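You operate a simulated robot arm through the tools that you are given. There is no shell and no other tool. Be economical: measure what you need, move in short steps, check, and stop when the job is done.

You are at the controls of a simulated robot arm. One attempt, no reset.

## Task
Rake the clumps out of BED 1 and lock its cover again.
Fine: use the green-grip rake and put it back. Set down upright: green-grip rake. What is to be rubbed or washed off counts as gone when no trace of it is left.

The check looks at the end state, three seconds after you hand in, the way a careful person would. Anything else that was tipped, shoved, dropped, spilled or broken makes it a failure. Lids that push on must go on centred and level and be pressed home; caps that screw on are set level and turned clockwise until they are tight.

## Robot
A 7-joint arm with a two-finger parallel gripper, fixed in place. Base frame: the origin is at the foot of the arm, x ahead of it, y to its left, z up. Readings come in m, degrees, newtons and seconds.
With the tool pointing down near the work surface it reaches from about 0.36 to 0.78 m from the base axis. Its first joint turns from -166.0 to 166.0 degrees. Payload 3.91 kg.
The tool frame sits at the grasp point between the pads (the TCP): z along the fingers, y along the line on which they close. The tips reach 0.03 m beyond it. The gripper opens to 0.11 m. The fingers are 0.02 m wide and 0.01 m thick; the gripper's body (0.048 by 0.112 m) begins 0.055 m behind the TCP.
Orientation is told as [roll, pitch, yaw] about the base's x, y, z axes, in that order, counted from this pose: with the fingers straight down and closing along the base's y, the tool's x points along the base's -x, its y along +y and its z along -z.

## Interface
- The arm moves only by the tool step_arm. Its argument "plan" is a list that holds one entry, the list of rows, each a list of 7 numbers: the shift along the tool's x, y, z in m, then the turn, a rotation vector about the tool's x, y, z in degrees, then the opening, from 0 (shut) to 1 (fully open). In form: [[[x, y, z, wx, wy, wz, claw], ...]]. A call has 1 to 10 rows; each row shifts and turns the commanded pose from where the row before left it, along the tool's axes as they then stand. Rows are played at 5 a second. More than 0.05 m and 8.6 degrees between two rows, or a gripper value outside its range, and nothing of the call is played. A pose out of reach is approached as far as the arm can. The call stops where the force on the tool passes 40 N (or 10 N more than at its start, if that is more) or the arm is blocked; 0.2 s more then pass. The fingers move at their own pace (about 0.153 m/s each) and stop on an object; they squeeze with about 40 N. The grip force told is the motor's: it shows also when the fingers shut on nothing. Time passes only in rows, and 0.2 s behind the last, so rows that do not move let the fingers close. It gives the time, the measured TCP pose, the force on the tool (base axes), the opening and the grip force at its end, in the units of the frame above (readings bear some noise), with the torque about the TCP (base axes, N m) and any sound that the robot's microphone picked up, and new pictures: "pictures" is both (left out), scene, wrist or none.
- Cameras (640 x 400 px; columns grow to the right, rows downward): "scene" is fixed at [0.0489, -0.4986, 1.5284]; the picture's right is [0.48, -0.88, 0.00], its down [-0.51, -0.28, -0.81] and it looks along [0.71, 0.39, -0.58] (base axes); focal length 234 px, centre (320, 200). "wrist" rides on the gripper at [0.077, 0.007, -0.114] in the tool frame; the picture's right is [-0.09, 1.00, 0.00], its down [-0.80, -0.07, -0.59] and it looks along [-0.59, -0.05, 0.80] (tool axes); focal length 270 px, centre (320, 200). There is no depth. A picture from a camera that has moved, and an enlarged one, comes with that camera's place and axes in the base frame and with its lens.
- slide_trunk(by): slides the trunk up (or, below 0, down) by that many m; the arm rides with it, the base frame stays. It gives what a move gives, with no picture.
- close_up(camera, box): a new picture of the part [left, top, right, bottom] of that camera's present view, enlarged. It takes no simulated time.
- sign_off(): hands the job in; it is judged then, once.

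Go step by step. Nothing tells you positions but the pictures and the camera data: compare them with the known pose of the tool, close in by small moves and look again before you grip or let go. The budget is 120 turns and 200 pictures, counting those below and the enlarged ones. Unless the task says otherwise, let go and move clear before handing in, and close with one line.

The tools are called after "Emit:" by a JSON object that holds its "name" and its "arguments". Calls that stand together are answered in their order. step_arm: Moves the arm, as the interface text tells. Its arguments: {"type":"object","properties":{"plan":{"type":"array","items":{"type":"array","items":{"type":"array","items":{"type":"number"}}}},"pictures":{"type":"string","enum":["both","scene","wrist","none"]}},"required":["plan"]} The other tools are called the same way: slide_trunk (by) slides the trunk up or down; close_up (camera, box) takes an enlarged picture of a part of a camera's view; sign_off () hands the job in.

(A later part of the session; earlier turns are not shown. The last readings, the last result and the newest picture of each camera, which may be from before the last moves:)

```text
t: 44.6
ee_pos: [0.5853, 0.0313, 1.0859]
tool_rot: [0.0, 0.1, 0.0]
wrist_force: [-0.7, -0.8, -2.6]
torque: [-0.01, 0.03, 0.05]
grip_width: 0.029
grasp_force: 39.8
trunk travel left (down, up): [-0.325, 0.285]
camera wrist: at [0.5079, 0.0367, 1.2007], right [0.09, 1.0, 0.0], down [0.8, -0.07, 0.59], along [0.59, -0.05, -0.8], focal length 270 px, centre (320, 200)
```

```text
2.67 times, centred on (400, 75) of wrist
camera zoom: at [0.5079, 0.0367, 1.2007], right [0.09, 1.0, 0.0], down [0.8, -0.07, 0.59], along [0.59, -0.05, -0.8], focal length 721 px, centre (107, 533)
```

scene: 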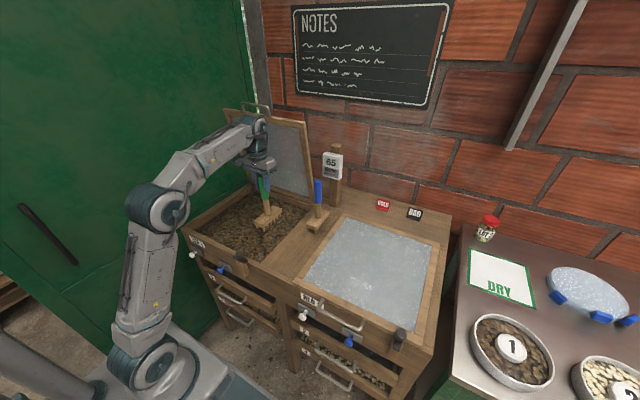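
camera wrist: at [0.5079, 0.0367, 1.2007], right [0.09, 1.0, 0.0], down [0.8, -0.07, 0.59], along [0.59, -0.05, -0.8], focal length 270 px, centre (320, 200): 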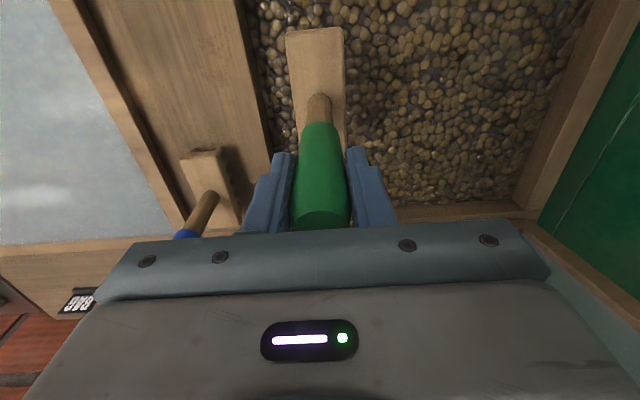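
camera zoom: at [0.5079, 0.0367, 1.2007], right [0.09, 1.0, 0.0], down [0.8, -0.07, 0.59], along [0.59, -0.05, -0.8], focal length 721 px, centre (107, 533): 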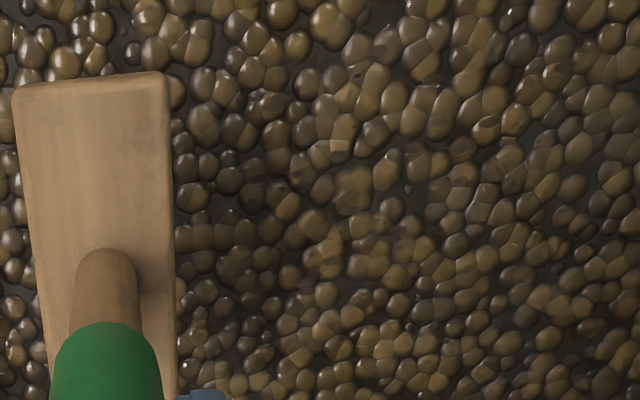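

A dull patch about 0.12 m across is centred near (0.586, 0.14). Lowering the rake until it touches the beans.

Emit:
{"name": "step_arm", "arguments": {"plan": [[[0, 0, 0.02, 0, 0, 0, 0], [0, 0, 0.015, 0, 0, 0, 0], [0, 0, 0.01, 0, 0, 0, 0]]]}}

Emit:
{"name": "close_up", "arguments": {"camera": "scene", "box": [220, 170, 320, 250]}}

```text
t: 45.4
ee_pos: [0.5854, 0.0297, 1.0392]
tool_rot: [0.1, 0.1, 0.1]
wrist_force: [-0.5, -0.5, -2.6]
torque: [0.0, 0.02, 0.01]
grip_width: 0.0291
grasp_force: 39.6
trunk travel left (down, up): [-0.325, 0.285]
camera wrist: at [0.5076, 0.037, 1.1549], right [0.09, 1.0, 0.0], down [0.8, -0.07, 0.59], along [0.59, -0.05, -0.8], focal length 270 px, centre (320, 200)
```

scene: 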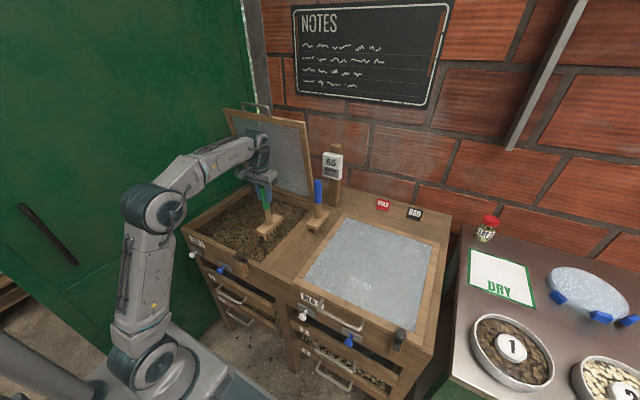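
wrist: 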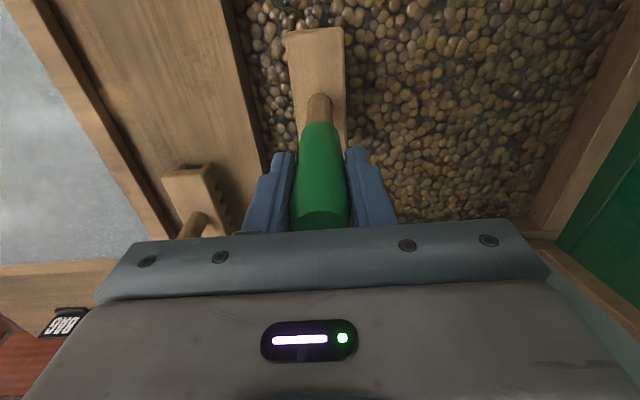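

```text
5.00 times, centred on (270, 210) of scene
camera zoom: at [0.0489, -0.4986, 1.5284], right [0.48, -0.88, 0.0], down [-0.51, -0.28, -0.81], along [0.71, 0.39, -0.58], focal length 1173 px, centre (570, 150)
```

zoom: 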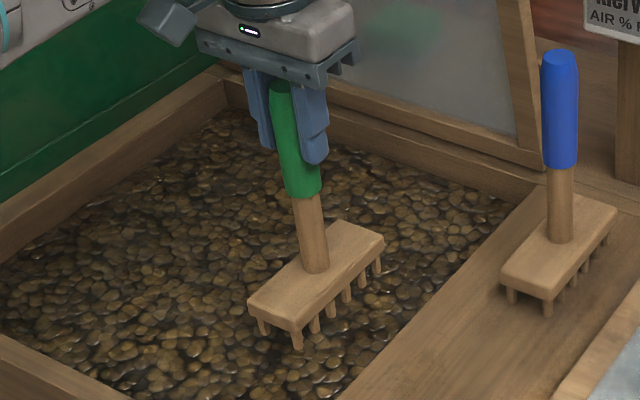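

Emit:
{"name": "step_arm", "arguments": {"plan": [[[0, 0, 0.008, 0, 0, 0, 0], [0, 0, 0.008, 0, 0, 0, 0]]], "pictures": "none"}}

Emit:
{"name": "close_up", "arguments": {"camera": "scene", "box": [220, 170, 320, 250]}}

```text
t: 46.0
ee_pos: [0.5852, 0.0304, 1.0225]
tool_rot: [-0.1, 0.0, 0.1]
wrist_force: [0.2, 0.1, -2.0]
torque: [-0.03, 0.02, -0.03]
grip_width: 0.0291
grasp_force: 40.1
trunk travel left (down, up): [-0.325, 0.285]
```

```text
5.00 times, centred on (270, 210) of scene
camera zoom: at [0.0489, -0.4986, 1.5284], right [0.48, -0.88, 0.0], down [-0.51, -0.28, -0.81], along [0.71, 0.39, -0.58], focal length 1173 px, centre (570, 150)
```

zoom: 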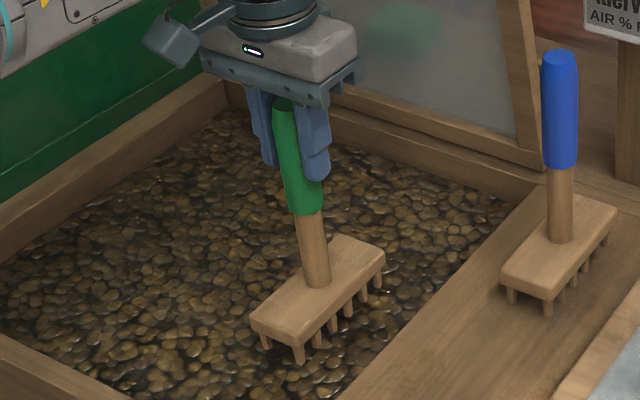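

Emit:
{"name": "step_arm", "arguments": {"plan": [[[0, 0, 0.006, 0, 0, 0, 0], [0, 0, 0.006, 0, 0, 0, 0], [0, 0, 0.006, 0, 0, 0, 0]]], "pictures": "none"}}

Emit:
{"name": "close_up", "arguments": {"camera": "scene", "box": [220, 170, 320, 250]}}

```text
t: 46.8
ee_pos: [0.585, 0.0302, 1.0092]
tool_rot: [0.1, -0.4, 0.1]
wrist_force: [3.5, -1.5, 25.3]
torque: [-0.03, 1.03, 0.04]
grip_width: 0.0292
grasp_force: 39.8
trunk travel left (down, up): [-0.325, 0.285]
```

```text
5.00 times, centred on (270, 210) of scene
camera zoom: at [0.0489, -0.4986, 1.5284], right [0.48, -0.88, 0.0], down [-0.51, -0.28, -0.81], along [0.71, 0.39, -0.58], focal length 1173 px, centre (570, 150)
```

zoom: 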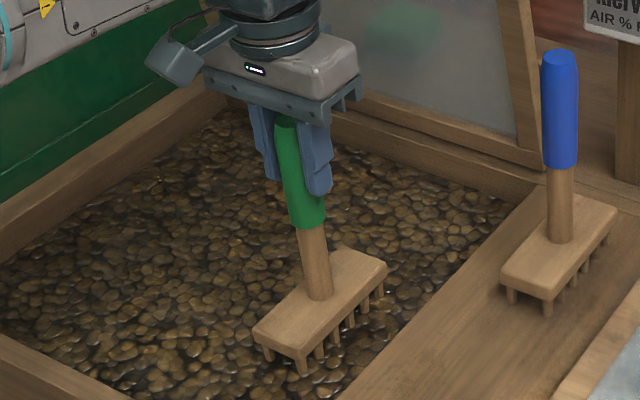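

Contact at TCP z≈1.010 (25 N). I'll ease up slightly and make the first sweep along +y across the patch.

Emit:
{"name": "step_arm", "arguments": {"plan": [[[0, 0.01, -0.002, 0, 0, 0, 0], [0, 0.025, 0, 0, 0, 0, 0], [0, 0.025, 0, 0, 0, 0, 0], [0, 0.025, 0, 0, 0, 0, 0], [0, 0.025, 0, 0, 0, 0, 0], [0, 0.025, 0, 0, 0, 0, 0], [0, 0.025, 0, 0, 0, 0, 0], [0, 0.025, 0, 0, 0, 0, 0], [0, 0.025, 0, 0, 0, 0, 0]]]}}

Emit:
{"name": "close_up", "arguments": {"camera": "scene", "box": [200, 170, 320, 260]}}

Emit:
{"name": "close_up", "arguments": {"camera": "wrist", "box": [150, 0, 350, 150]}}

```text
t: 48.8
ee_pos: [0.5841, 0.2425, 1.0097]
tool_rot: [0.0, 0.0, 0.2]
wrist_force: [1.2, -5.4, 18.6]
torque: [-0.54, -0.56, -0.03]
grip_width: 0.0288
grasp_force: 39.6
trunk travel left (down, up): [-0.325, 0.285]
camera wrist: at [0.5065, 0.2477, 1.1244], right [0.09, 1.0, 0.0], down [0.8, -0.07, 0.59], along [0.59, -0.05, -0.8], focal length 270 px, centre (320, 200)
```

scene: 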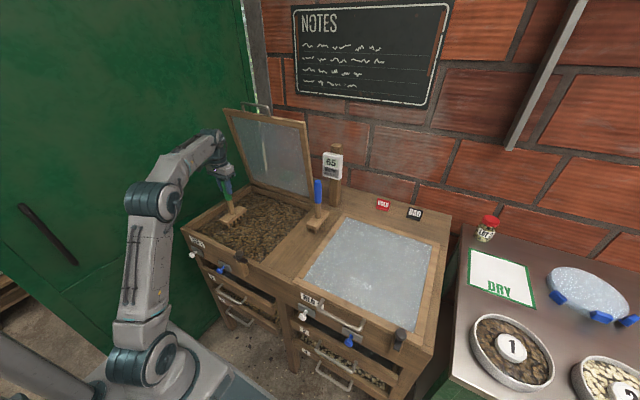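
wrist: 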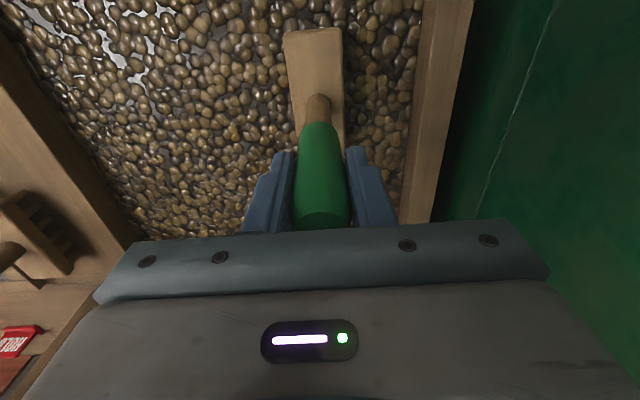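

```text
4.44 times, centred on (260, 215) of scene
camera zoom: at [0.0489, -0.4986, 1.5284], right [0.48, -0.88, 0.0], down [-0.51, -0.28, -0.81], along [0.71, 0.39, -0.58], focal length 1042 px, centre (587, 133)
```

zoom: 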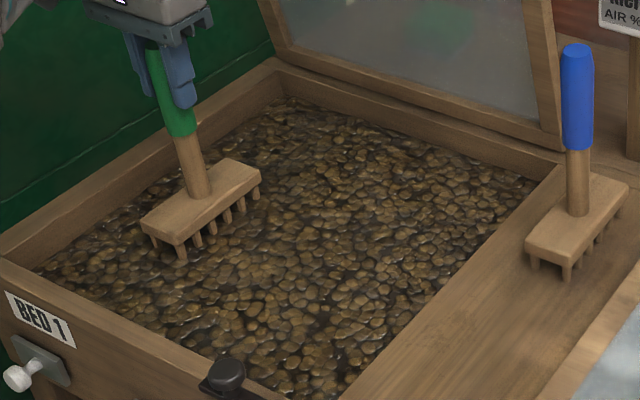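

```text
2.67 times, centred on (250, 75) of wrist
camera zoom: at [0.5065, 0.2477, 1.1244], right [0.09, 1.0, 0.0], down [0.8, -0.07, 0.59], along [0.59, -0.05, -0.8], focal length 721 px, centre (507, 533)
```

zoom: 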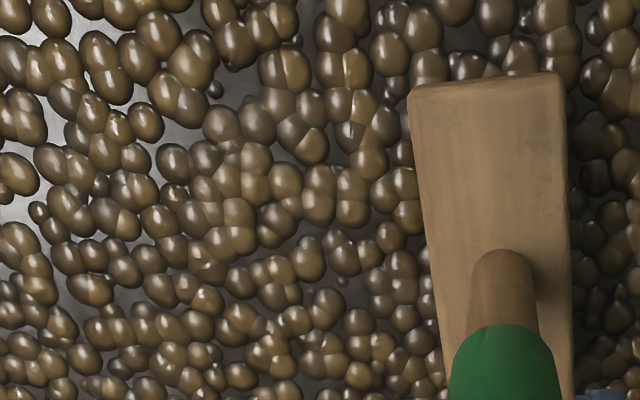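

The dull patch is much reduced. I'll make return and shifted sweeps to cover its margins.

Emit:
{"name": "step_arm", "arguments": {"plan": [[[0.01, -0.012, 0, 0, 0, 0, 0], [0.015, -0.025, 0, 0, 0, 0, 0], [0.015, -0.025, 0, 0, 0, 0, 0], [0, -0.025, 0, 0, 0, 0, 0], [0, -0.025, 0, 0, 0, 0, 0], [0, -0.025, 0, 0, 0, 0, 0], [0, -0.025, 0, 0, 0, 0, 0], [0, -0.025, 0, 0, 0, 0, 0]]], "pictures": "none"}}

Emit:
{"name": "step_arm", "arguments": {"plan": [[[-0.025, 0, 0, 0, 0, 0, 0], [-0.025, 0, 0, 0, 0, 0, 0], [-0.025, 0, 0, 0, 0, 0, 0], [0, 0.025, 0, 0, 0, 0, 0], [0, 0.025, 0, 0, 0, 0, 0], [0, 0.025, 0, 0, 0, 0, 0], [0, 0.025, 0, 0, 0, 0, 0], [0, 0.025, 0, 0, 0, 0, 0], [0, 0.025, 0, 0, 0, 0, 0], [0, 0.025, 0, 0, 0, 0, 0]]]}}

Emit:
{"name": "close_up", "arguments": {"camera": "wrist", "box": [120, 0, 320, 150]}}

Emit:
{"name": "close_up", "arguments": {"camera": "scene", "box": [200, 170, 320, 260]}}

```text
t: 50.6
ee_pos: [0.5411, 0.0516, 1.0084]
tool_rot: [-0.2, 0.0, 0.1]
wrist_force: [-0.1, 7.7, 30.2]
torque: [1.04, 0.14, -0.03]
grip_width: 0.0291
grasp_force: 39.8
trunk travel left (down, up): [-0.325, 0.285]
```

```text
t: 52.8
ee_pos: [0.6189, 0.2309, 1.0091]
tool_rot: [0.0, 0.1, 0.1]
wrist_force: [-0.4, -3.0, 10.2]
torque: [-0.23, -0.06, 0.1]
grip_width: 0.0288
grasp_force: 39.9
trunk travel left (down, up): [-0.325, 0.285]
camera wrist: at [0.5418, 0.2361, 1.1234], right [0.09, 1.0, 0.0], down [0.8, -0.07, 0.59], along [0.59, -0.05, -0.8], focal length 270 px, centre (320, 200)
```

scene: 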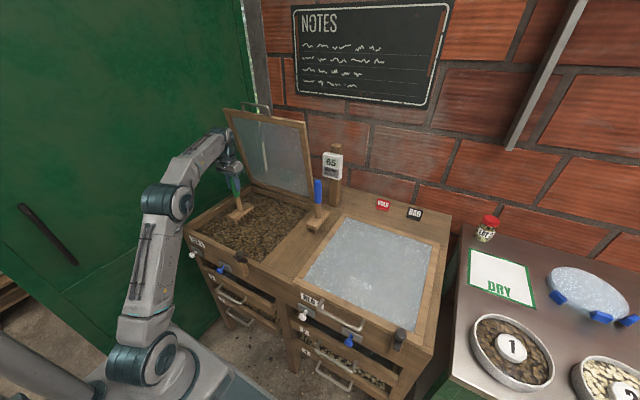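
wrist: 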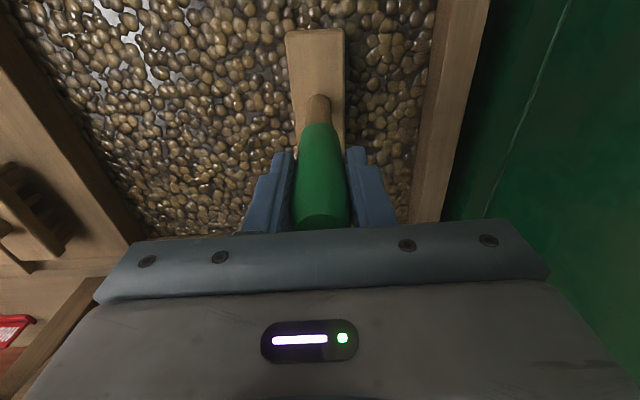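

```text
2.67 times, centred on (220, 75) of wrist
camera zoom: at [0.5418, 0.2361, 1.1234], right [0.09, 1.0, 0.0], down [0.8, -0.07, 0.59], along [0.59, -0.05, -0.8], focal length 721 px, centre (587, 533)
```

zoom: 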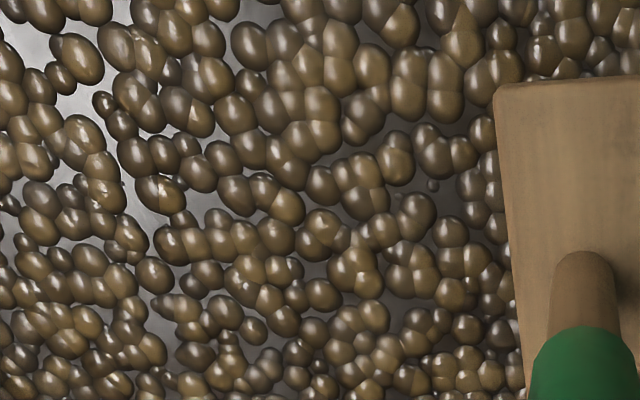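

```text
4.44 times, centred on (260, 215) of scene
camera zoom: at [0.0489, -0.4986, 1.5284], right [0.48, -0.88, 0.0], down [-0.51, -0.28, -0.81], along [0.71, 0.39, -0.58], focal length 1042 px, centre (587, 133)
```

zoom: 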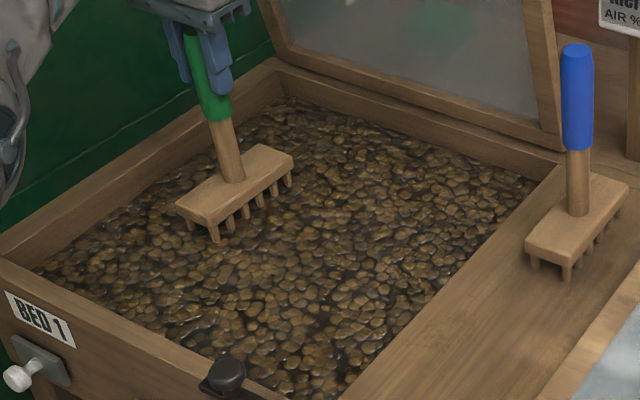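

The clump overlay seems gone where raked. One more pass back through the middle, then lift and inspect the whole bed.

Emit:
{"name": "step_arm", "arguments": {"plan": [[[0.015, -0.02, 0, 0, 0, 0, 0], [0.015, -0.025, 0, 0, 0, 0, 0], [0, -0.025, 0, 0, 0, 0, 0], [0, -0.025, 0, 0, 0, 0, 0], [0, -0.025, 0, 0, 0, 0, 0], [0, -0.025, 0, 0, 0, 0, 0], [0, -0.025, 0, 0, 0, 0, 0], [0, 0, -0.03, 0, 0, 0, 0], [0, 0, -0.04, 0, 0, 0, 0], [0, 0, -0.04, 0, 0, 0, 0]]], "pictures": "none"}}

Emit:
{"name": "step_arm", "arguments": {"plan": [[[0.04, 0, -0.02, 0, 0, 0, 0], [0.04, 0, -0.02, 0, 0, 0, 0], [0.04, 0, 0, 0, 0, 0, 0]]]}}

Emit:
{"name": "close_up", "arguments": {"camera": "wrist", "box": [150, 0, 330, 150]}}

Emit:
{"name": "close_up", "arguments": {"camera": "wrist", "box": [310, 0, 510, 150]}}

Emit:
{"name": "close_up", "arguments": {"camera": "scene", "box": [200, 170, 320, 260]}}

```text
t: 55.0
ee_pos: [0.5891, 0.057, 1.117]
tool_rot: [0.0, 0.1, 0.1]
wrist_force: [-0.7, 0.0, -2.4]
torque: [0.0, 0.0, 0.01]
grip_width: 0.0291
grasp_force: 39.8
trunk travel left (down, up): [-0.325, 0.285]
```

```text
t: 55.8
ee_pos: [0.4723, 0.058, 1.1548]
tool_rot: [0.0, 0.1, 0.1]
wrist_force: [0.2, -0.4, -2.1]
torque: [0.03, -0.02, -0.01]
grip_width: 0.0291
grasp_force: 40.0
trunk travel left (down, up): [-0.325, 0.285]
camera wrist: at [0.3933, 0.0653, 1.2716], right [0.09, 1.0, 0.0], down [0.8, -0.07, 0.59], along [0.59, -0.05, -0.81], focal length 270 px, centre (320, 200)
```

scene: 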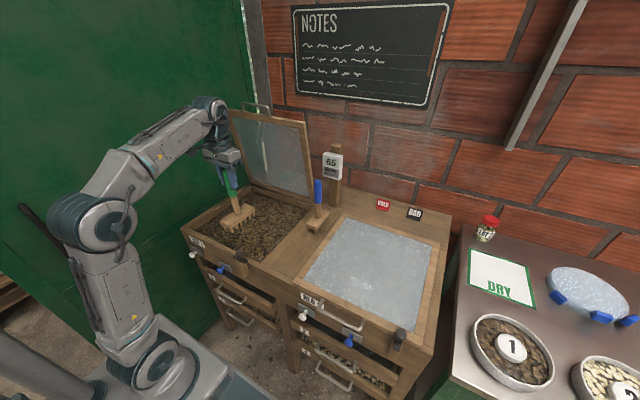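
wrist: 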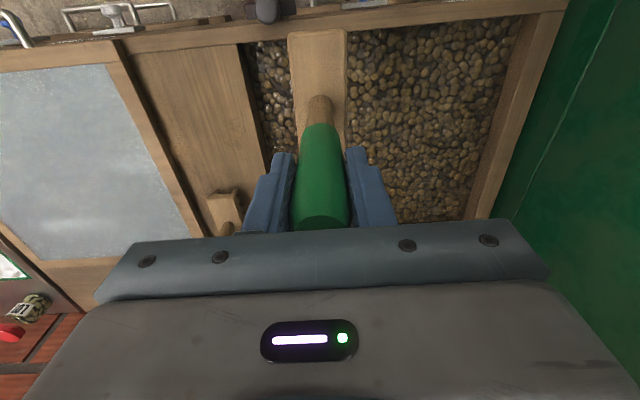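

```text
2.67 times, centred on (240, 75) of wrist
camera zoom: at [0.3933, 0.0653, 1.2716], right [0.09, 1.0, 0.0], down [0.8, -0.07, 0.59], along [0.59, -0.05, -0.81], focal length 721 px, centre (533, 533)
```

zoom: 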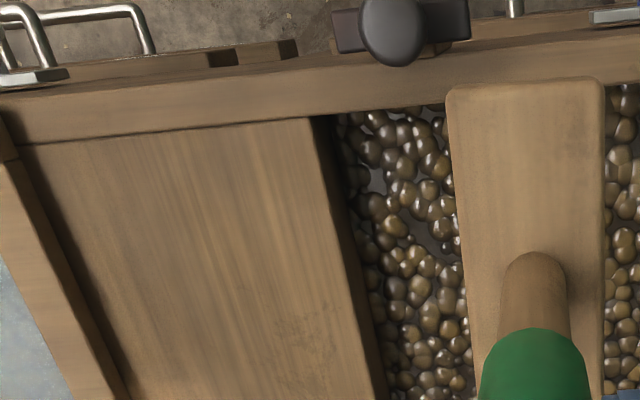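

```text
2.67 times, centred on (410, 75) of wrist
camera zoom: at [0.3933, 0.0653, 1.2716], right [0.09, 1.0, 0.0], down [0.8, -0.07, 0.59], along [0.59, -0.05, -0.81], focal length 721 px, centre (80, 533)
```

zoom: 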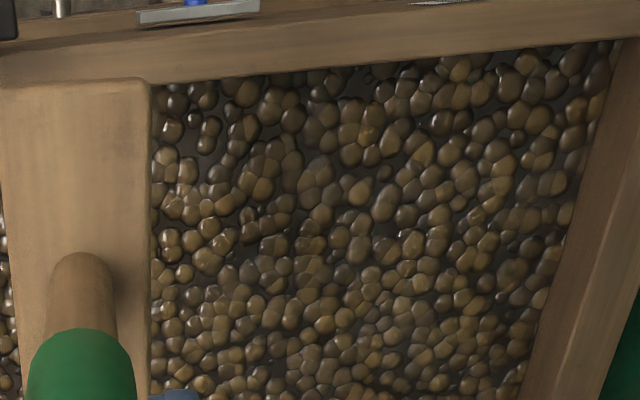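

```text
4.44 times, centred on (260, 215) of scene
camera zoom: at [0.0489, -0.4986, 1.5284], right [0.48, -0.88, 0.0], down [-0.51, -0.28, -0.81], along [0.71, 0.39, -0.58], focal length 1042 px, centre (587, 133)
```

zoom: 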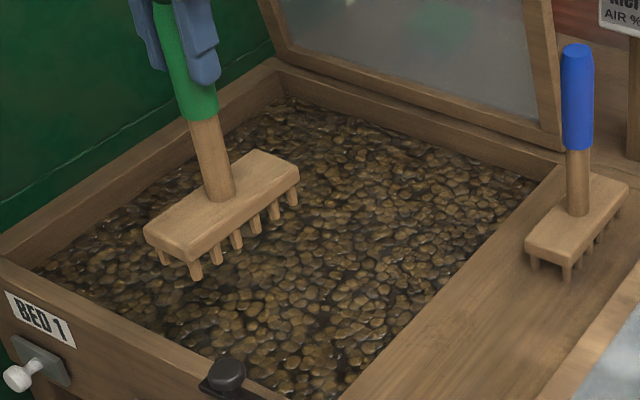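

I see possible faint remnants toward the front/left; I'll bring the camera closer.

Emit:
{"name": "step_arm", "arguments": {"plan": [[[-0.02, -0.02, 0.03, 0, 0, 0, 0], [0, -0.01, 0.03, 0, 0, 0, 0]]], "pictures": "none"}}

Emit:
{"name": "close_up", "arguments": {"camera": "wrist", "box": [330, 0, 490, 100]}}

Emit:
{"name": "close_up", "arguments": {"camera": "wrist", "box": [450, 0, 610, 100]}}

Emit:
{"name": "close_up", "arguments": {"camera": "wrist", "box": [350, 90, 510, 190]}}

```text
t: 56.4
ee_pos: [0.4883, 0.0289, 1.0992]
tool_rot: [-0.1, 0.1, 0.0]
wrist_force: [0.0, 0.9, -2.2]
torque: [0.02, 0.01, 0.0]
grip_width: 0.0291
grasp_force: 40.2
trunk travel left (down, up): [-0.325, 0.285]
```

```text
4.00 times, centred on (410, 50) of wrist
camera zoom: at [0.4129, 0.0351, 1.2136], right [0.09, 1.0, 0.0], down [0.8, -0.07, 0.59], along [0.59, -0.05, -0.81], focal length 1081 px, centre (-40, 800)
```

zoom: 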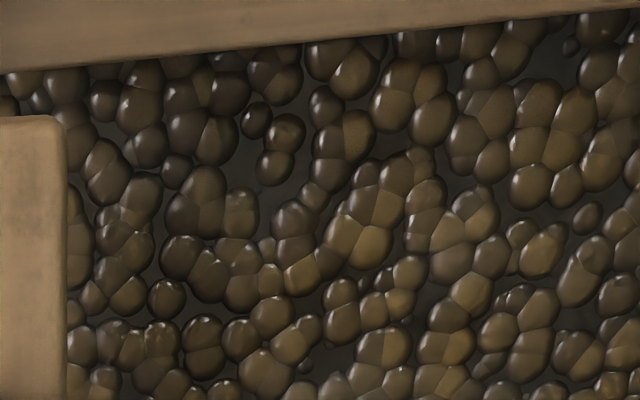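

```text
4.00 times, centred on (530, 50) of wrist
camera zoom: at [0.4129, 0.0351, 1.2136], right [0.09, 1.0, 0.0], down [0.8, -0.07, 0.59], along [0.59, -0.05, -0.81], focal length 1081 px, centre (-520, 800)
```

zoom: 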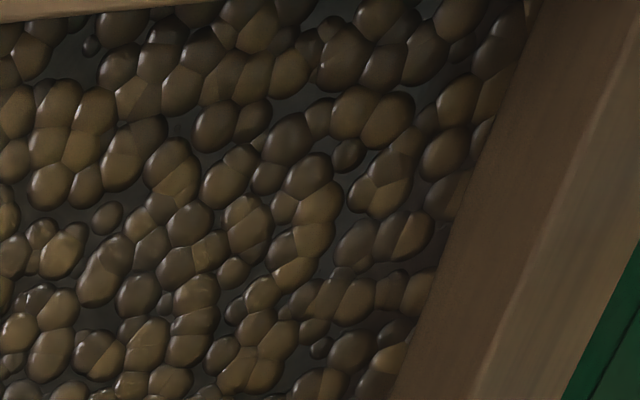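

```text
4.00 times, centred on (430, 140) of wrist
camera zoom: at [0.4129, 0.0351, 1.2136], right [0.09, 1.0, 0.0], down [0.8, -0.07, 0.59], along [0.59, -0.05, -0.81], focal length 1081 px, centre (-120, 440)
```

zoom: 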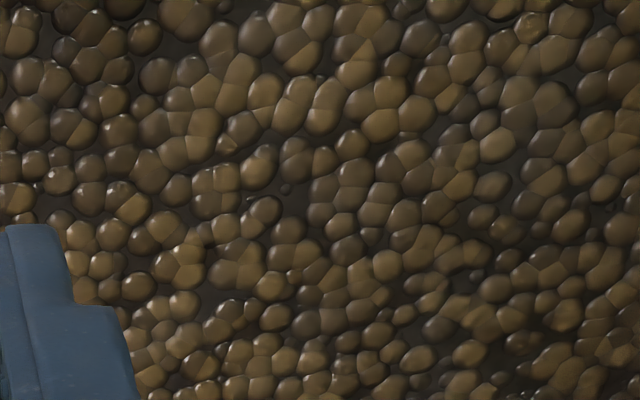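

Front area looks clean. Checking the middle and rear-left close up.

Emit:
{"name": "step_arm", "arguments": {"plan": [[[-0.045, 0.01, 0, 0, 0, 0, 0], [-0.045, 0.01, 0, 0, 0, 0, 0], [-0.045, 0.01, 0, 0, 0, 0, 0]]], "pictures": "wrist"}}

Emit:
{"name": "close_up", "arguments": {"camera": "wrist", "box": [340, 0, 500, 100]}}

Emit:
{"name": "close_up", "arguments": {"camera": "wrist", "box": [360, 90, 520, 190]}}

Emit:
{"name": "close_up", "arguments": {"camera": "wrist", "box": [160, 0, 300, 100]}}

```text
t: 57.2
ee_pos: [0.6243, 0.0599, 1.0976]
tool_rot: [0.0, 0.3, 0.1]
wrist_force: [0.0, -0.4, -1.2]
torque: [-0.01, -0.03, -0.01]
grip_width: 0.0288
grasp_force: 40.0
trunk travel left (down, up): [-0.325, 0.285]
camera wrist: at [0.5477, 0.068, 1.2141], right [0.09, 1.0, 0.0], down [0.8, -0.07, 0.59], along [0.59, -0.05, -0.81], focal length 270 px, centre (320, 200)
```

wrist: 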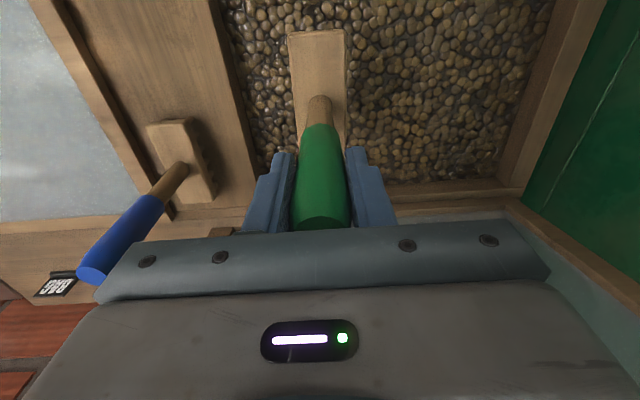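

```text
4.00 times, centred on (420, 50) of wrist
camera zoom: at [0.5477, 0.068, 1.2141], right [0.09, 1.0, 0.0], down [0.8, -0.07, 0.59], along [0.59, -0.05, -0.81], focal length 1081 px, centre (-80, 800)
```

zoom: 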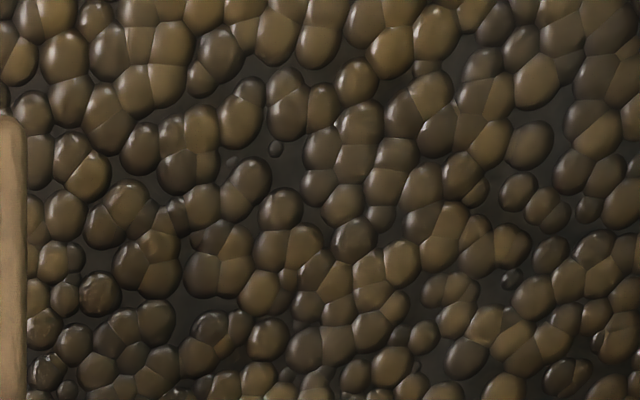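

```text
4.00 times, centred on (440, 140) of wrist
camera zoom: at [0.5477, 0.068, 1.2141], right [0.09, 1.0, 0.0], down [0.8, -0.07, 0.59], along [0.59, -0.05, -0.81], focal length 1081 px, centre (-160, 440)
```

zoom: 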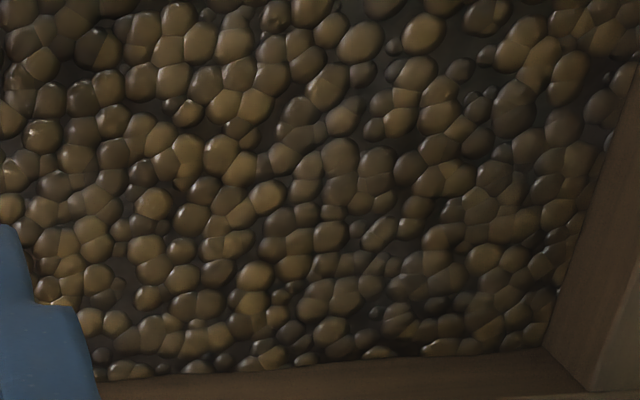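

```text
4.00 times, centred on (230, 50) of wrist
camera zoom: at [0.5477, 0.068, 1.2141], right [0.09, 1.0, 0.0], down [0.8, -0.07, 0.59], along [0.59, -0.05, -0.81], focal length 1081 px, centre (680, 800)
```

zoom: 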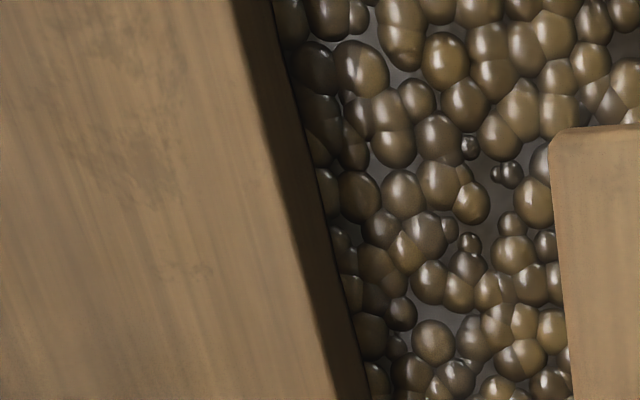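

Looks clean, but for safety I'll run a few more overlapping passes over the patch and its surroundings.

Emit:
{"name": "step_arm", "arguments": {"plan": [[[-0.02, -0.02, 0.03, 0, 0, 0, 0], [0, 0, 0.03, 0, 0, 0, 0], [0, 0, 0.022, 0, 0, 0, 0], [0, 0.02, 0.0065, 0, 0, 0, 0], [0, 0.03, 0, 0, 0, 0, 0], [0, 0.03, 0, 0, 0, 0, 0], [0, 0.03, 0, 0, 0, 0, 0], [0, 0.03, 0, 0, 0, 0, 0], [0, 0.03, 0, 0, 0, 0, 0], [0, 0.03, 0, 0, 0, 0, 0]]], "pictures": "none"}}

Emit:
{"name": "step_arm", "arguments": {"plan": [[[0.025, 0, 0, 0, 0, 0, 0], [0.025, -0.01, 0, 0, 0, 0, 0], [0, -0.03, 0, 0, 0, 0, 0], [0, -0.03, 0, 0, 0, 0, 0], [0, -0.03, 0, 0, 0, 0, 0], [0, -0.03, 0, 0, 0, 0, 0], [0, -0.03, 0, 0, 0, 0, 0], [0, -0.03, 0, 0, 0, 0, 0]]], "pictures": "none"}}

Emit:
{"name": "step_arm", "arguments": {"plan": [[[0.025, 0, 0, 0, 0, 0, 0], [0.025, 0.01, 0, 0, 0, 0, 0], [0.02, 0.03, 0, 0, 0, 0, 0], [0, 0.03, 0, 0, 0, 0, 0], [0, 0.03, 0, 0, 0, 0, 0], [0, 0.03, 0, 0, 0, 0, 0], [0, 0.03, 0, 0, 0, 0, 0], [0, 0.03, 0, 0, 0, 0, 0]]], "pictures": "wrist"}}

Emit:
{"name": "close_up", "arguments": {"camera": "wrist", "box": [120, 50, 320, 180]}}

```text
t: 59.4
ee_pos: [0.6446, 0.2368, 1.0078]
tool_rot: [0.0, 0.1, 0.1]
wrist_force: [0.1, 0.4, -0.5]
torque: [0.09, -0.11, 0.03]
grip_width: 0.0289
grasp_force: 40.2
trunk travel left (down, up): [-0.325, 0.285]
```

```text
t: 61.2
ee_pos: [0.5946, 0.047, 1.0075]
tool_rot: [0.0, 0.1, 0.1]
wrist_force: [0.3, -0.7, -1.6]
torque: [-0.03, -0.01, -0.02]
grip_width: 0.029
grasp_force: 40.2
trunk travel left (down, up): [-0.325, 0.285]
```

```text
t: 63.0
ee_pos: [0.5228, 0.2387, 1.0091]
tool_rot: [0.0, 0.1, -0.1]
wrist_force: [-0.4, -0.2, -2.2]
torque: [-0.02, 0.02, 0.02]
grip_width: 0.0291
grasp_force: 39.4
trunk travel left (down, up): [-0.325, 0.285]
camera wrist: at [0.4456, 0.2455, 1.1243], right [0.09, 1.0, 0.0], down [0.8, -0.07, 0.59], along [0.59, -0.05, -0.81], focal length 270 px, centre (320, 200)
```

wrist: 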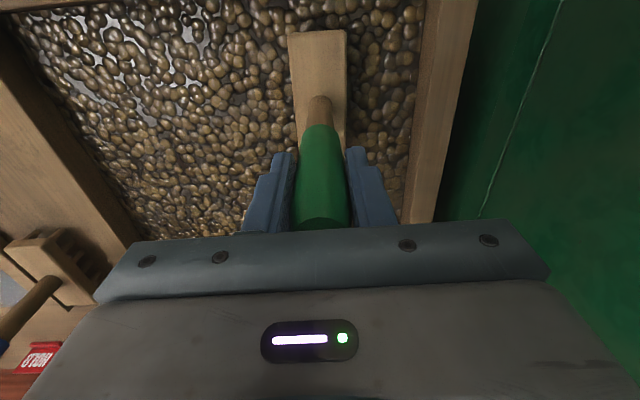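

```text
3.08 times, centred on (220, 115) of wrist
camera zoom: at [0.4456, 0.2455, 1.1243], right [0.09, 1.0, 0.0], down [0.8, -0.07, 0.59], along [0.59, -0.05, -0.81], focal length 832 px, centre (628, 462)
```

zoom: 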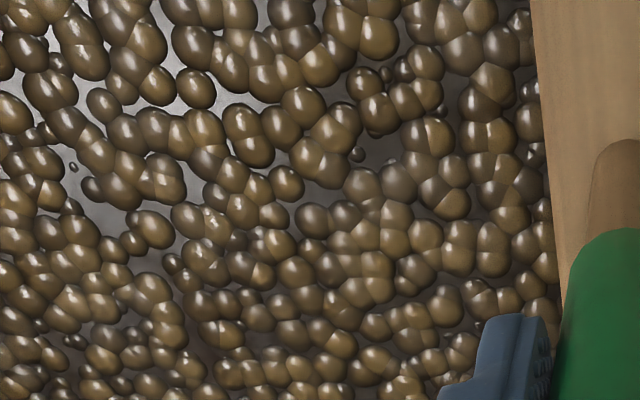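

The rake slid a little in the grip, so those passes had no pressure. I'll lower until I feel contact again.

Emit:
{"name": "step_arm", "arguments": {"plan": [[[0, 0, 0.002, 0, 0, 0, 0], [0, 0, 0.002, 0, 0, 0, 0]]], "pictures": "none"}}

```text
t: 63.6
ee_pos: [0.5229, 0.2381, 1.0078]
tool_rot: [0.1, -0.1, 0.1]
wrist_force: [1.0, 1.9, 15.0]
torque: [-0.01, 0.94, -0.07]
grip_width: 0.029
grasp_force: 40.4
trunk travel left (down, up): [-0.325, 0.285]
```

Contact with about 17 N. Repeating the three passes with pressure.

Emit:
{"name": "step_arm", "arguments": {"plan": [[[-0.02, -0.01, 0, 0, 0, 0, 0], [0, -0.03, 0, 0, 0, 0, 0], [0, -0.03, 0, 0, 0, 0, 0], [0, -0.03, 0, 0, 0, 0, 0], [0, -0.03, 0, 0, 0, 0, 0], [0, -0.03, 0, 0, 0, 0, 0], [0, -0.03, 0, 0, 0, 0, 0]]], "pictures": "none"}}

Emit:
{"name": "step_arm", "arguments": {"plan": [[[-0.025, 0, 0, 0, 0, 0, 0], [-0.025, 0.01, 0, 0, 0, 0, 0], [0, 0.03, 0, 0, 0, 0, 0], [0, 0.03, 0, 0, 0, 0, 0], [0, 0.03, 0, 0, 0, 0, 0], [0, 0.03, 0, 0, 0, 0, 0], [0, 0.03, 0, 0, 0, 0, 0], [0, 0.03, 0, 0, 0, 0, 0]]], "pictures": "none"}}

Emit:
{"name": "step_arm", "arguments": {"plan": [[[-0.025, 0, 0, 0, 0, 0, 0], [-0.025, -0.01, 0, 0, 0, 0, 0], [0, -0.03, 0, 0, 0, 0, 0], [0, -0.03, 0, 0, 0, 0, 0], [0, -0.03, 0, 0, 0, 0, 0], [0, -0.03, 0, 0, 0, 0, 0], [0, -0.03, 0, 0, 0, 0, 0]]], "pictures": "wrist"}}

Emit:
{"name": "close_up", "arguments": {"camera": "wrist", "box": [340, 0, 500, 100]}}

Emit:
{"name": "close_up", "arguments": {"camera": "scene", "box": [200, 170, 320, 260]}}

```text
t: 65.2
ee_pos: [0.5455, 0.053, 1.0061]
tool_rot: [0.1, -0.3, -0.1]
wrist_force: [-0.2, -1.1, 10.8]
torque: [-0.39, 0.75, -0.02]
grip_width: 0.0291
grasp_force: 40.2
trunk travel left (down, up): [-0.325, 0.285]
stopped in row 7: the force on the tool passed its limit at 41 N (the readings are from after the stop); the commanded pose is now the measured one
```

```text
t: 67.0
ee_pos: [0.5963, 0.2416, 1.0077]
tool_rot: [0.2, -0.3, 0.0]
wrist_force: [-0.7, -3.6, 11.1]
torque: [-0.23, -0.31, 0.02]
grip_width: 0.029
grasp_force: 39.9
trunk travel left (down, up): [-0.325, 0.285]
```

```text
t: 68.6
ee_pos: [0.6453, 0.0839, 1.0067]
tool_rot: [0.0, -0.3, 0.0]
wrist_force: [0.4, 5.1, 22.5]
torque: [0.33, -0.12, 0.0]
grip_width: 0.029
grasp_force: 39.6
trunk travel left (down, up): [-0.325, 0.285]
camera wrist: at [0.5664, 0.0898, 1.1214], right [0.09, 1.0, 0.0], down [0.8, -0.07, 0.6], along [0.6, -0.05, -0.8], focal length 270 px, centre (320, 200)
```

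wrist: 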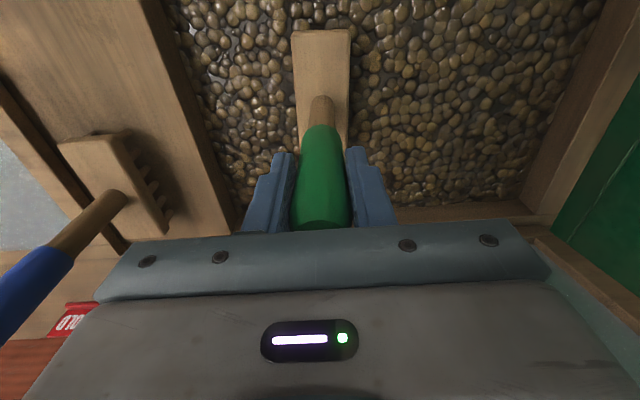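

```text
4.00 times, centred on (420, 50) of wrist
camera zoom: at [0.5664, 0.0898, 1.1214], right [0.09, 1.0, 0.0], down [0.8, -0.07, 0.6], along [0.6, -0.05, -0.8], focal length 1081 px, centre (-80, 800)
```

zoom: 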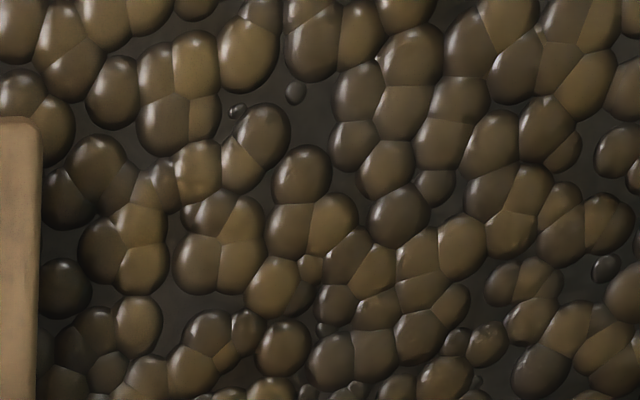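

```text
4.44 times, centred on (260, 215) of scene
camera zoom: at [0.0489, -0.4986, 1.5284], right [0.48, -0.88, 0.0], down [-0.51, -0.28, -0.81], along [0.71, 0.39, -0.58], focal length 1042 px, centre (587, 133)
```

zoom: 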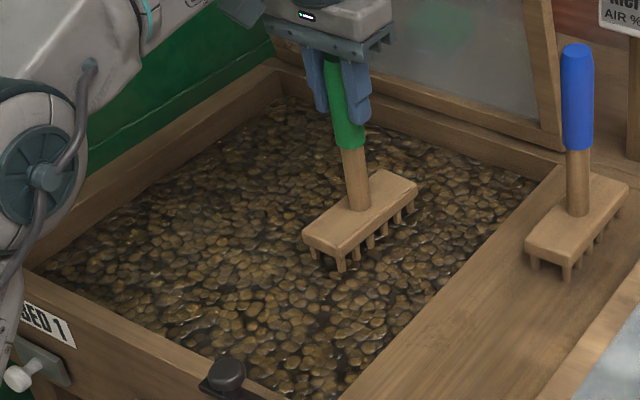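

Nearly perfect, but I notice a speckled bean near (0.647, 0.226). Another round of passes reaching further in y.

Emit:
{"name": "step_arm", "arguments": {"plan": [[[0, 0.03, 0, 0, 0, 0, 0], [0, 0.03, 0, 0, 0, 0, 0], [0, 0.03, 0, 0, 0, 0, 0], [0, 0.03, 0, 0, 0, 0, 0], [0, 0.03, 0, 0, 0, 0, 0], [0, 0.03, 0, 0, 0, 0, 0]]], "pictures": "none"}}

Emit:
{"name": "step_arm", "arguments": {"plan": [[[0.025, 0, 0, 0, 0, 0, 0], [0.025, -0.01, 0, 0, 0, 0, 0], [0, -0.03, 0, 0, 0, 0, 0], [0, -0.03, 0, 0, 0, 0, 0], [0, -0.03, 0, 0, 0, 0, 0], [0, -0.03, 0, 0, 0, 0, 0], [0, -0.03, 0, 0, 0, 0, 0], [0, -0.03, 0, 0, 0, 0, 0], [0, -0.02, 0, 0, 0, 0, 0]]], "pictures": "none"}}

Emit:
{"name": "step_arm", "arguments": {"plan": [[[0.025, 0, 0, 0, 0, 0, 0], [0.025, 0.01, 0, 0, 0, 0, 0], [0, 0.03, 0, 0, 0, 0, 0], [0, 0.03, 0, 0, 0, 0, 0], [0, 0.03, 0, 0, 0, 0, 0], [0, 0.03, 0, 0, 0, 0, 0], [0, 0.03, 0, 0, 0, 0, 0], [0, 0.03, 0, 0, 0, 0, 0]]], "pictures": "none"}}

Emit:
{"name": "close_up", "arguments": {"camera": "wrist", "box": [130, 0, 290, 100]}}

Emit:
{"name": "close_up", "arguments": {"camera": "wrist", "box": [130, 90, 290, 190]}}

```text
t: 70.0
ee_pos: [0.6477, 0.2658, 1.0068]
tool_rot: [0.0, 0.0, 0.1]
wrist_force: [2.4, -0.1, 0.8]
torque: [0.17, -0.51, 0.02]
grip_width: 0.0292
grasp_force: 40.3
trunk travel left (down, up): [-0.325, 0.285]
```

```text
t: 72.0
ee_pos: [0.5954, 0.0546, 1.0063]
tool_rot: [0.2, -0.2, 0.1]
wrist_force: [-0.2, -0.1, 2.8]
torque: [0.11, 0.32, 0.0]
grip_width: 0.0294
grasp_force: 39.5
trunk travel left (down, up): [-0.325, 0.285]
```

```text
t: 73.8
ee_pos: [0.5452, 0.2439, 1.0061]
tool_rot: [0.1, -0.2, 0.1]
wrist_force: [0.3, -0.5, 3.6]
torque: [0.11, -0.45, 0.04]
grip_width: 0.029
grasp_force: 40.5
trunk travel left (down, up): [-0.325, 0.285]
```

```text
4.00 times, centred on (210, 50) of wrist
camera zoom: at [0.4674, 0.251, 1.1208], right [0.09, 1.0, 0.0], down [0.8, -0.07, 0.6], along [0.59, -0.05, -0.8], focal length 1081 px, centre (760, 800)
```

zoom: 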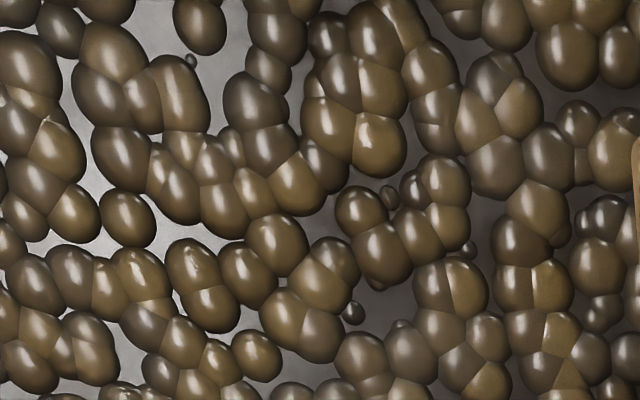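

```text
4.00 times, centred on (210, 140) of wrist
camera zoom: at [0.4674, 0.251, 1.1208], right [0.09, 1.0, 0.0], down [0.8, -0.07, 0.6], along [0.59, -0.05, -0.8], focal length 1081 px, centre (760, 440)
```

zoom: 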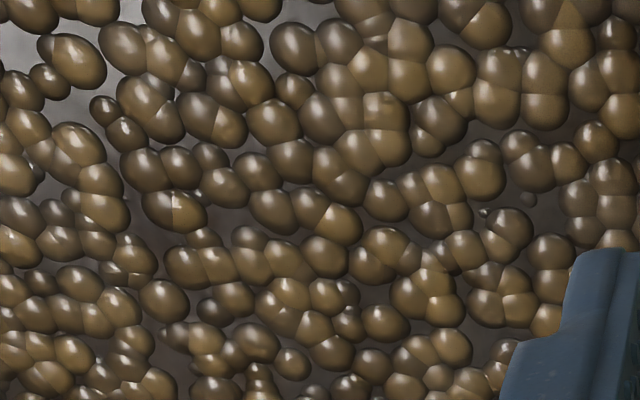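

Emit:
{"name": "close_up", "arguments": {"camera": "wrist", "box": [206, 102, 246, 132]}}

Emit:
{"name": "step_arm", "arguments": {"plan": [[[0, 0, -0.03, 0, 0, 0, 0], [0, 0, -0.04, 0, 0, 0, 0], [0, 0.02, -0.03, 0, 0, 0, 0]]], "pictures": "wrist"}}

Emit:
{"name": "close_up", "arguments": {"camera": "wrist", "box": [190, 20, 300, 90]}}

Emit:
{"name": "close_up", "arguments": {"camera": "wrist", "box": [160, 80, 290, 170]}}

```text
13.33 times, centred on (226, 117) of wrist
camera zoom: at [0.4674, 0.251, 1.1208], right [0.09, 1.0, 0.0], down [0.8, -0.07, 0.6], along [0.59, -0.05, -0.8], focal length 3604 px, centre (1573, 1307)
```

zoom: 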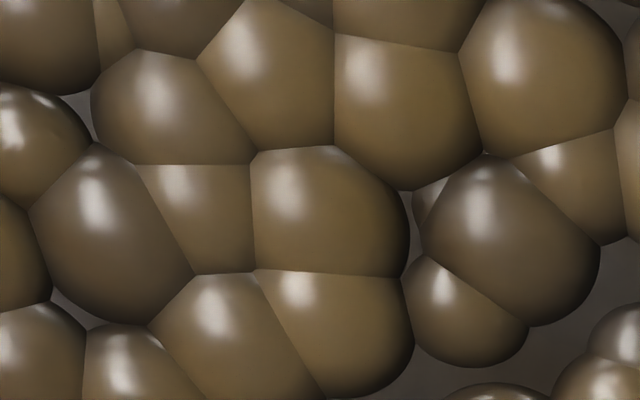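

```text
t: 74.6
ee_pos: [0.5449, 0.2619, 1.1056]
tool_rot: [0.1, 0.0, 0.1]
wrist_force: [0.4, 0.9, -2.8]
torque: [0.0, 0.0, 0.0]
grip_width: 0.0291
grasp_force: 40.2
trunk travel left (down, up): [-0.325, 0.285]
camera wrist: at [0.4676, 0.2693, 1.221], right [0.09, 1.0, 0.0], down [0.8, -0.07, 0.6], along [0.59, -0.05, -0.8], focal length 270 px, centre (320, 200)
```

wrist: 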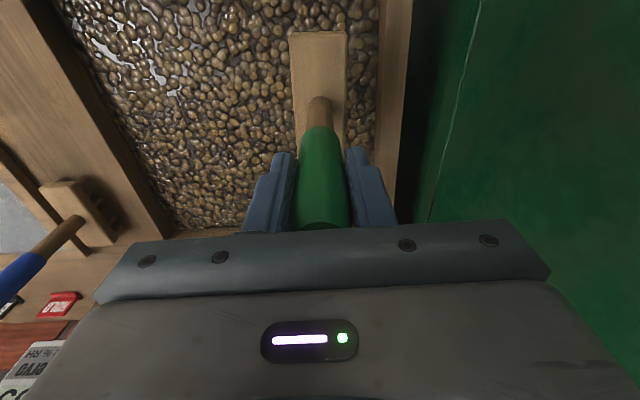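

```text
5.71 times, centred on (245, 55) of wrist
camera zoom: at [0.4676, 0.2693, 1.221], right [0.09, 1.0, 0.0], down [0.8, -0.07, 0.6], along [0.59, -0.05, -0.8], focal length 1544 px, centre (749, 1029)
```

zoom: 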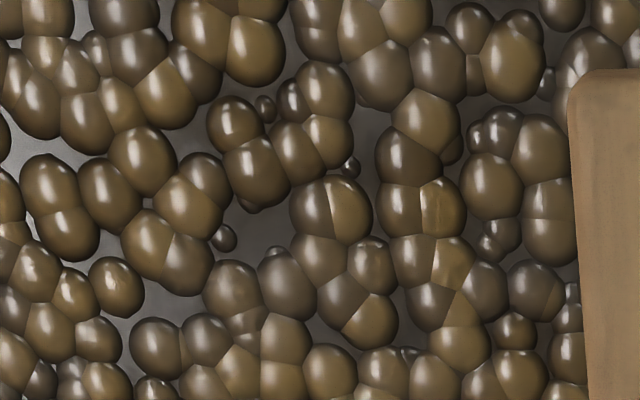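

```text
4.44 times, centred on (225, 125) of wrist
camera zoom: at [0.4676, 0.2693, 1.221], right [0.09, 1.0, 0.0], down [0.8, -0.07, 0.6], along [0.59, -0.05, -0.8], focal length 1201 px, centre (742, 533)
```

zoom: 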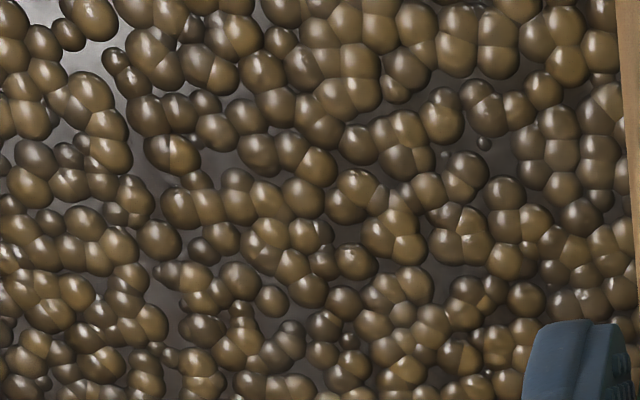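

Emit:
{"name": "close_up", "arguments": {"camera": "wrist", "box": [215, 55, 265, 90]}}

Emit:
{"name": "close_up", "arguments": {"camera": "wrist", "box": [220, 120, 270, 155]}}

Emit:
{"name": "close_up", "arguments": {"camera": "wrist", "box": [220, 85, 280, 125]}}

```text
11.43 times, centred on (240, 72) of wrist
camera zoom: at [0.4676, 0.2693, 1.221], right [0.09, 1.0, 0.0], down [0.8, -0.07, 0.6], along [0.59, -0.05, -0.8], focal length 3089 px, centre (1234, 1657)
```

zoom: 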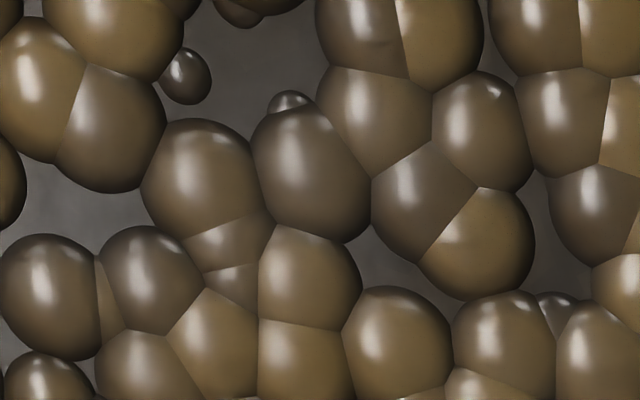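

```text
11.43 times, centred on (245, 138) of wrist
camera zoom: at [0.4676, 0.2693, 1.221], right [0.09, 1.0, 0.0], down [0.8, -0.07, 0.6], along [0.59, -0.05, -0.8], focal length 3089 px, centre (1177, 914)
```

zoom: 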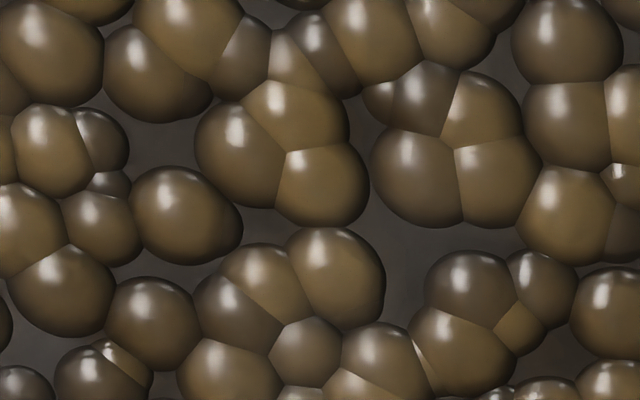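

```text
10.00 times, centred on (250, 105) of wrist
camera zoom: at [0.4676, 0.2693, 1.221], right [0.09, 1.0, 0.0], down [0.8, -0.07, 0.6], along [0.59, -0.05, -0.8], focal length 2703 px, centre (1020, 1150)
```

zoom: 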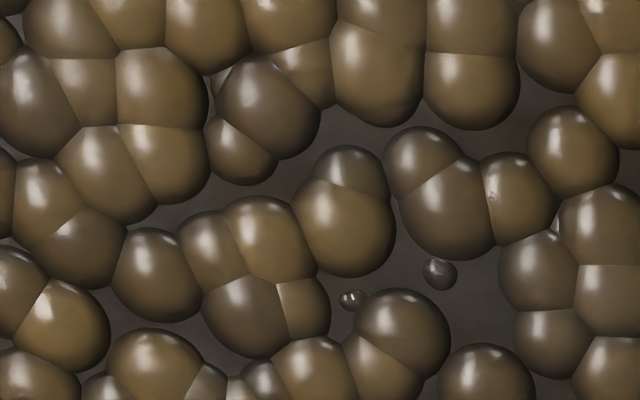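

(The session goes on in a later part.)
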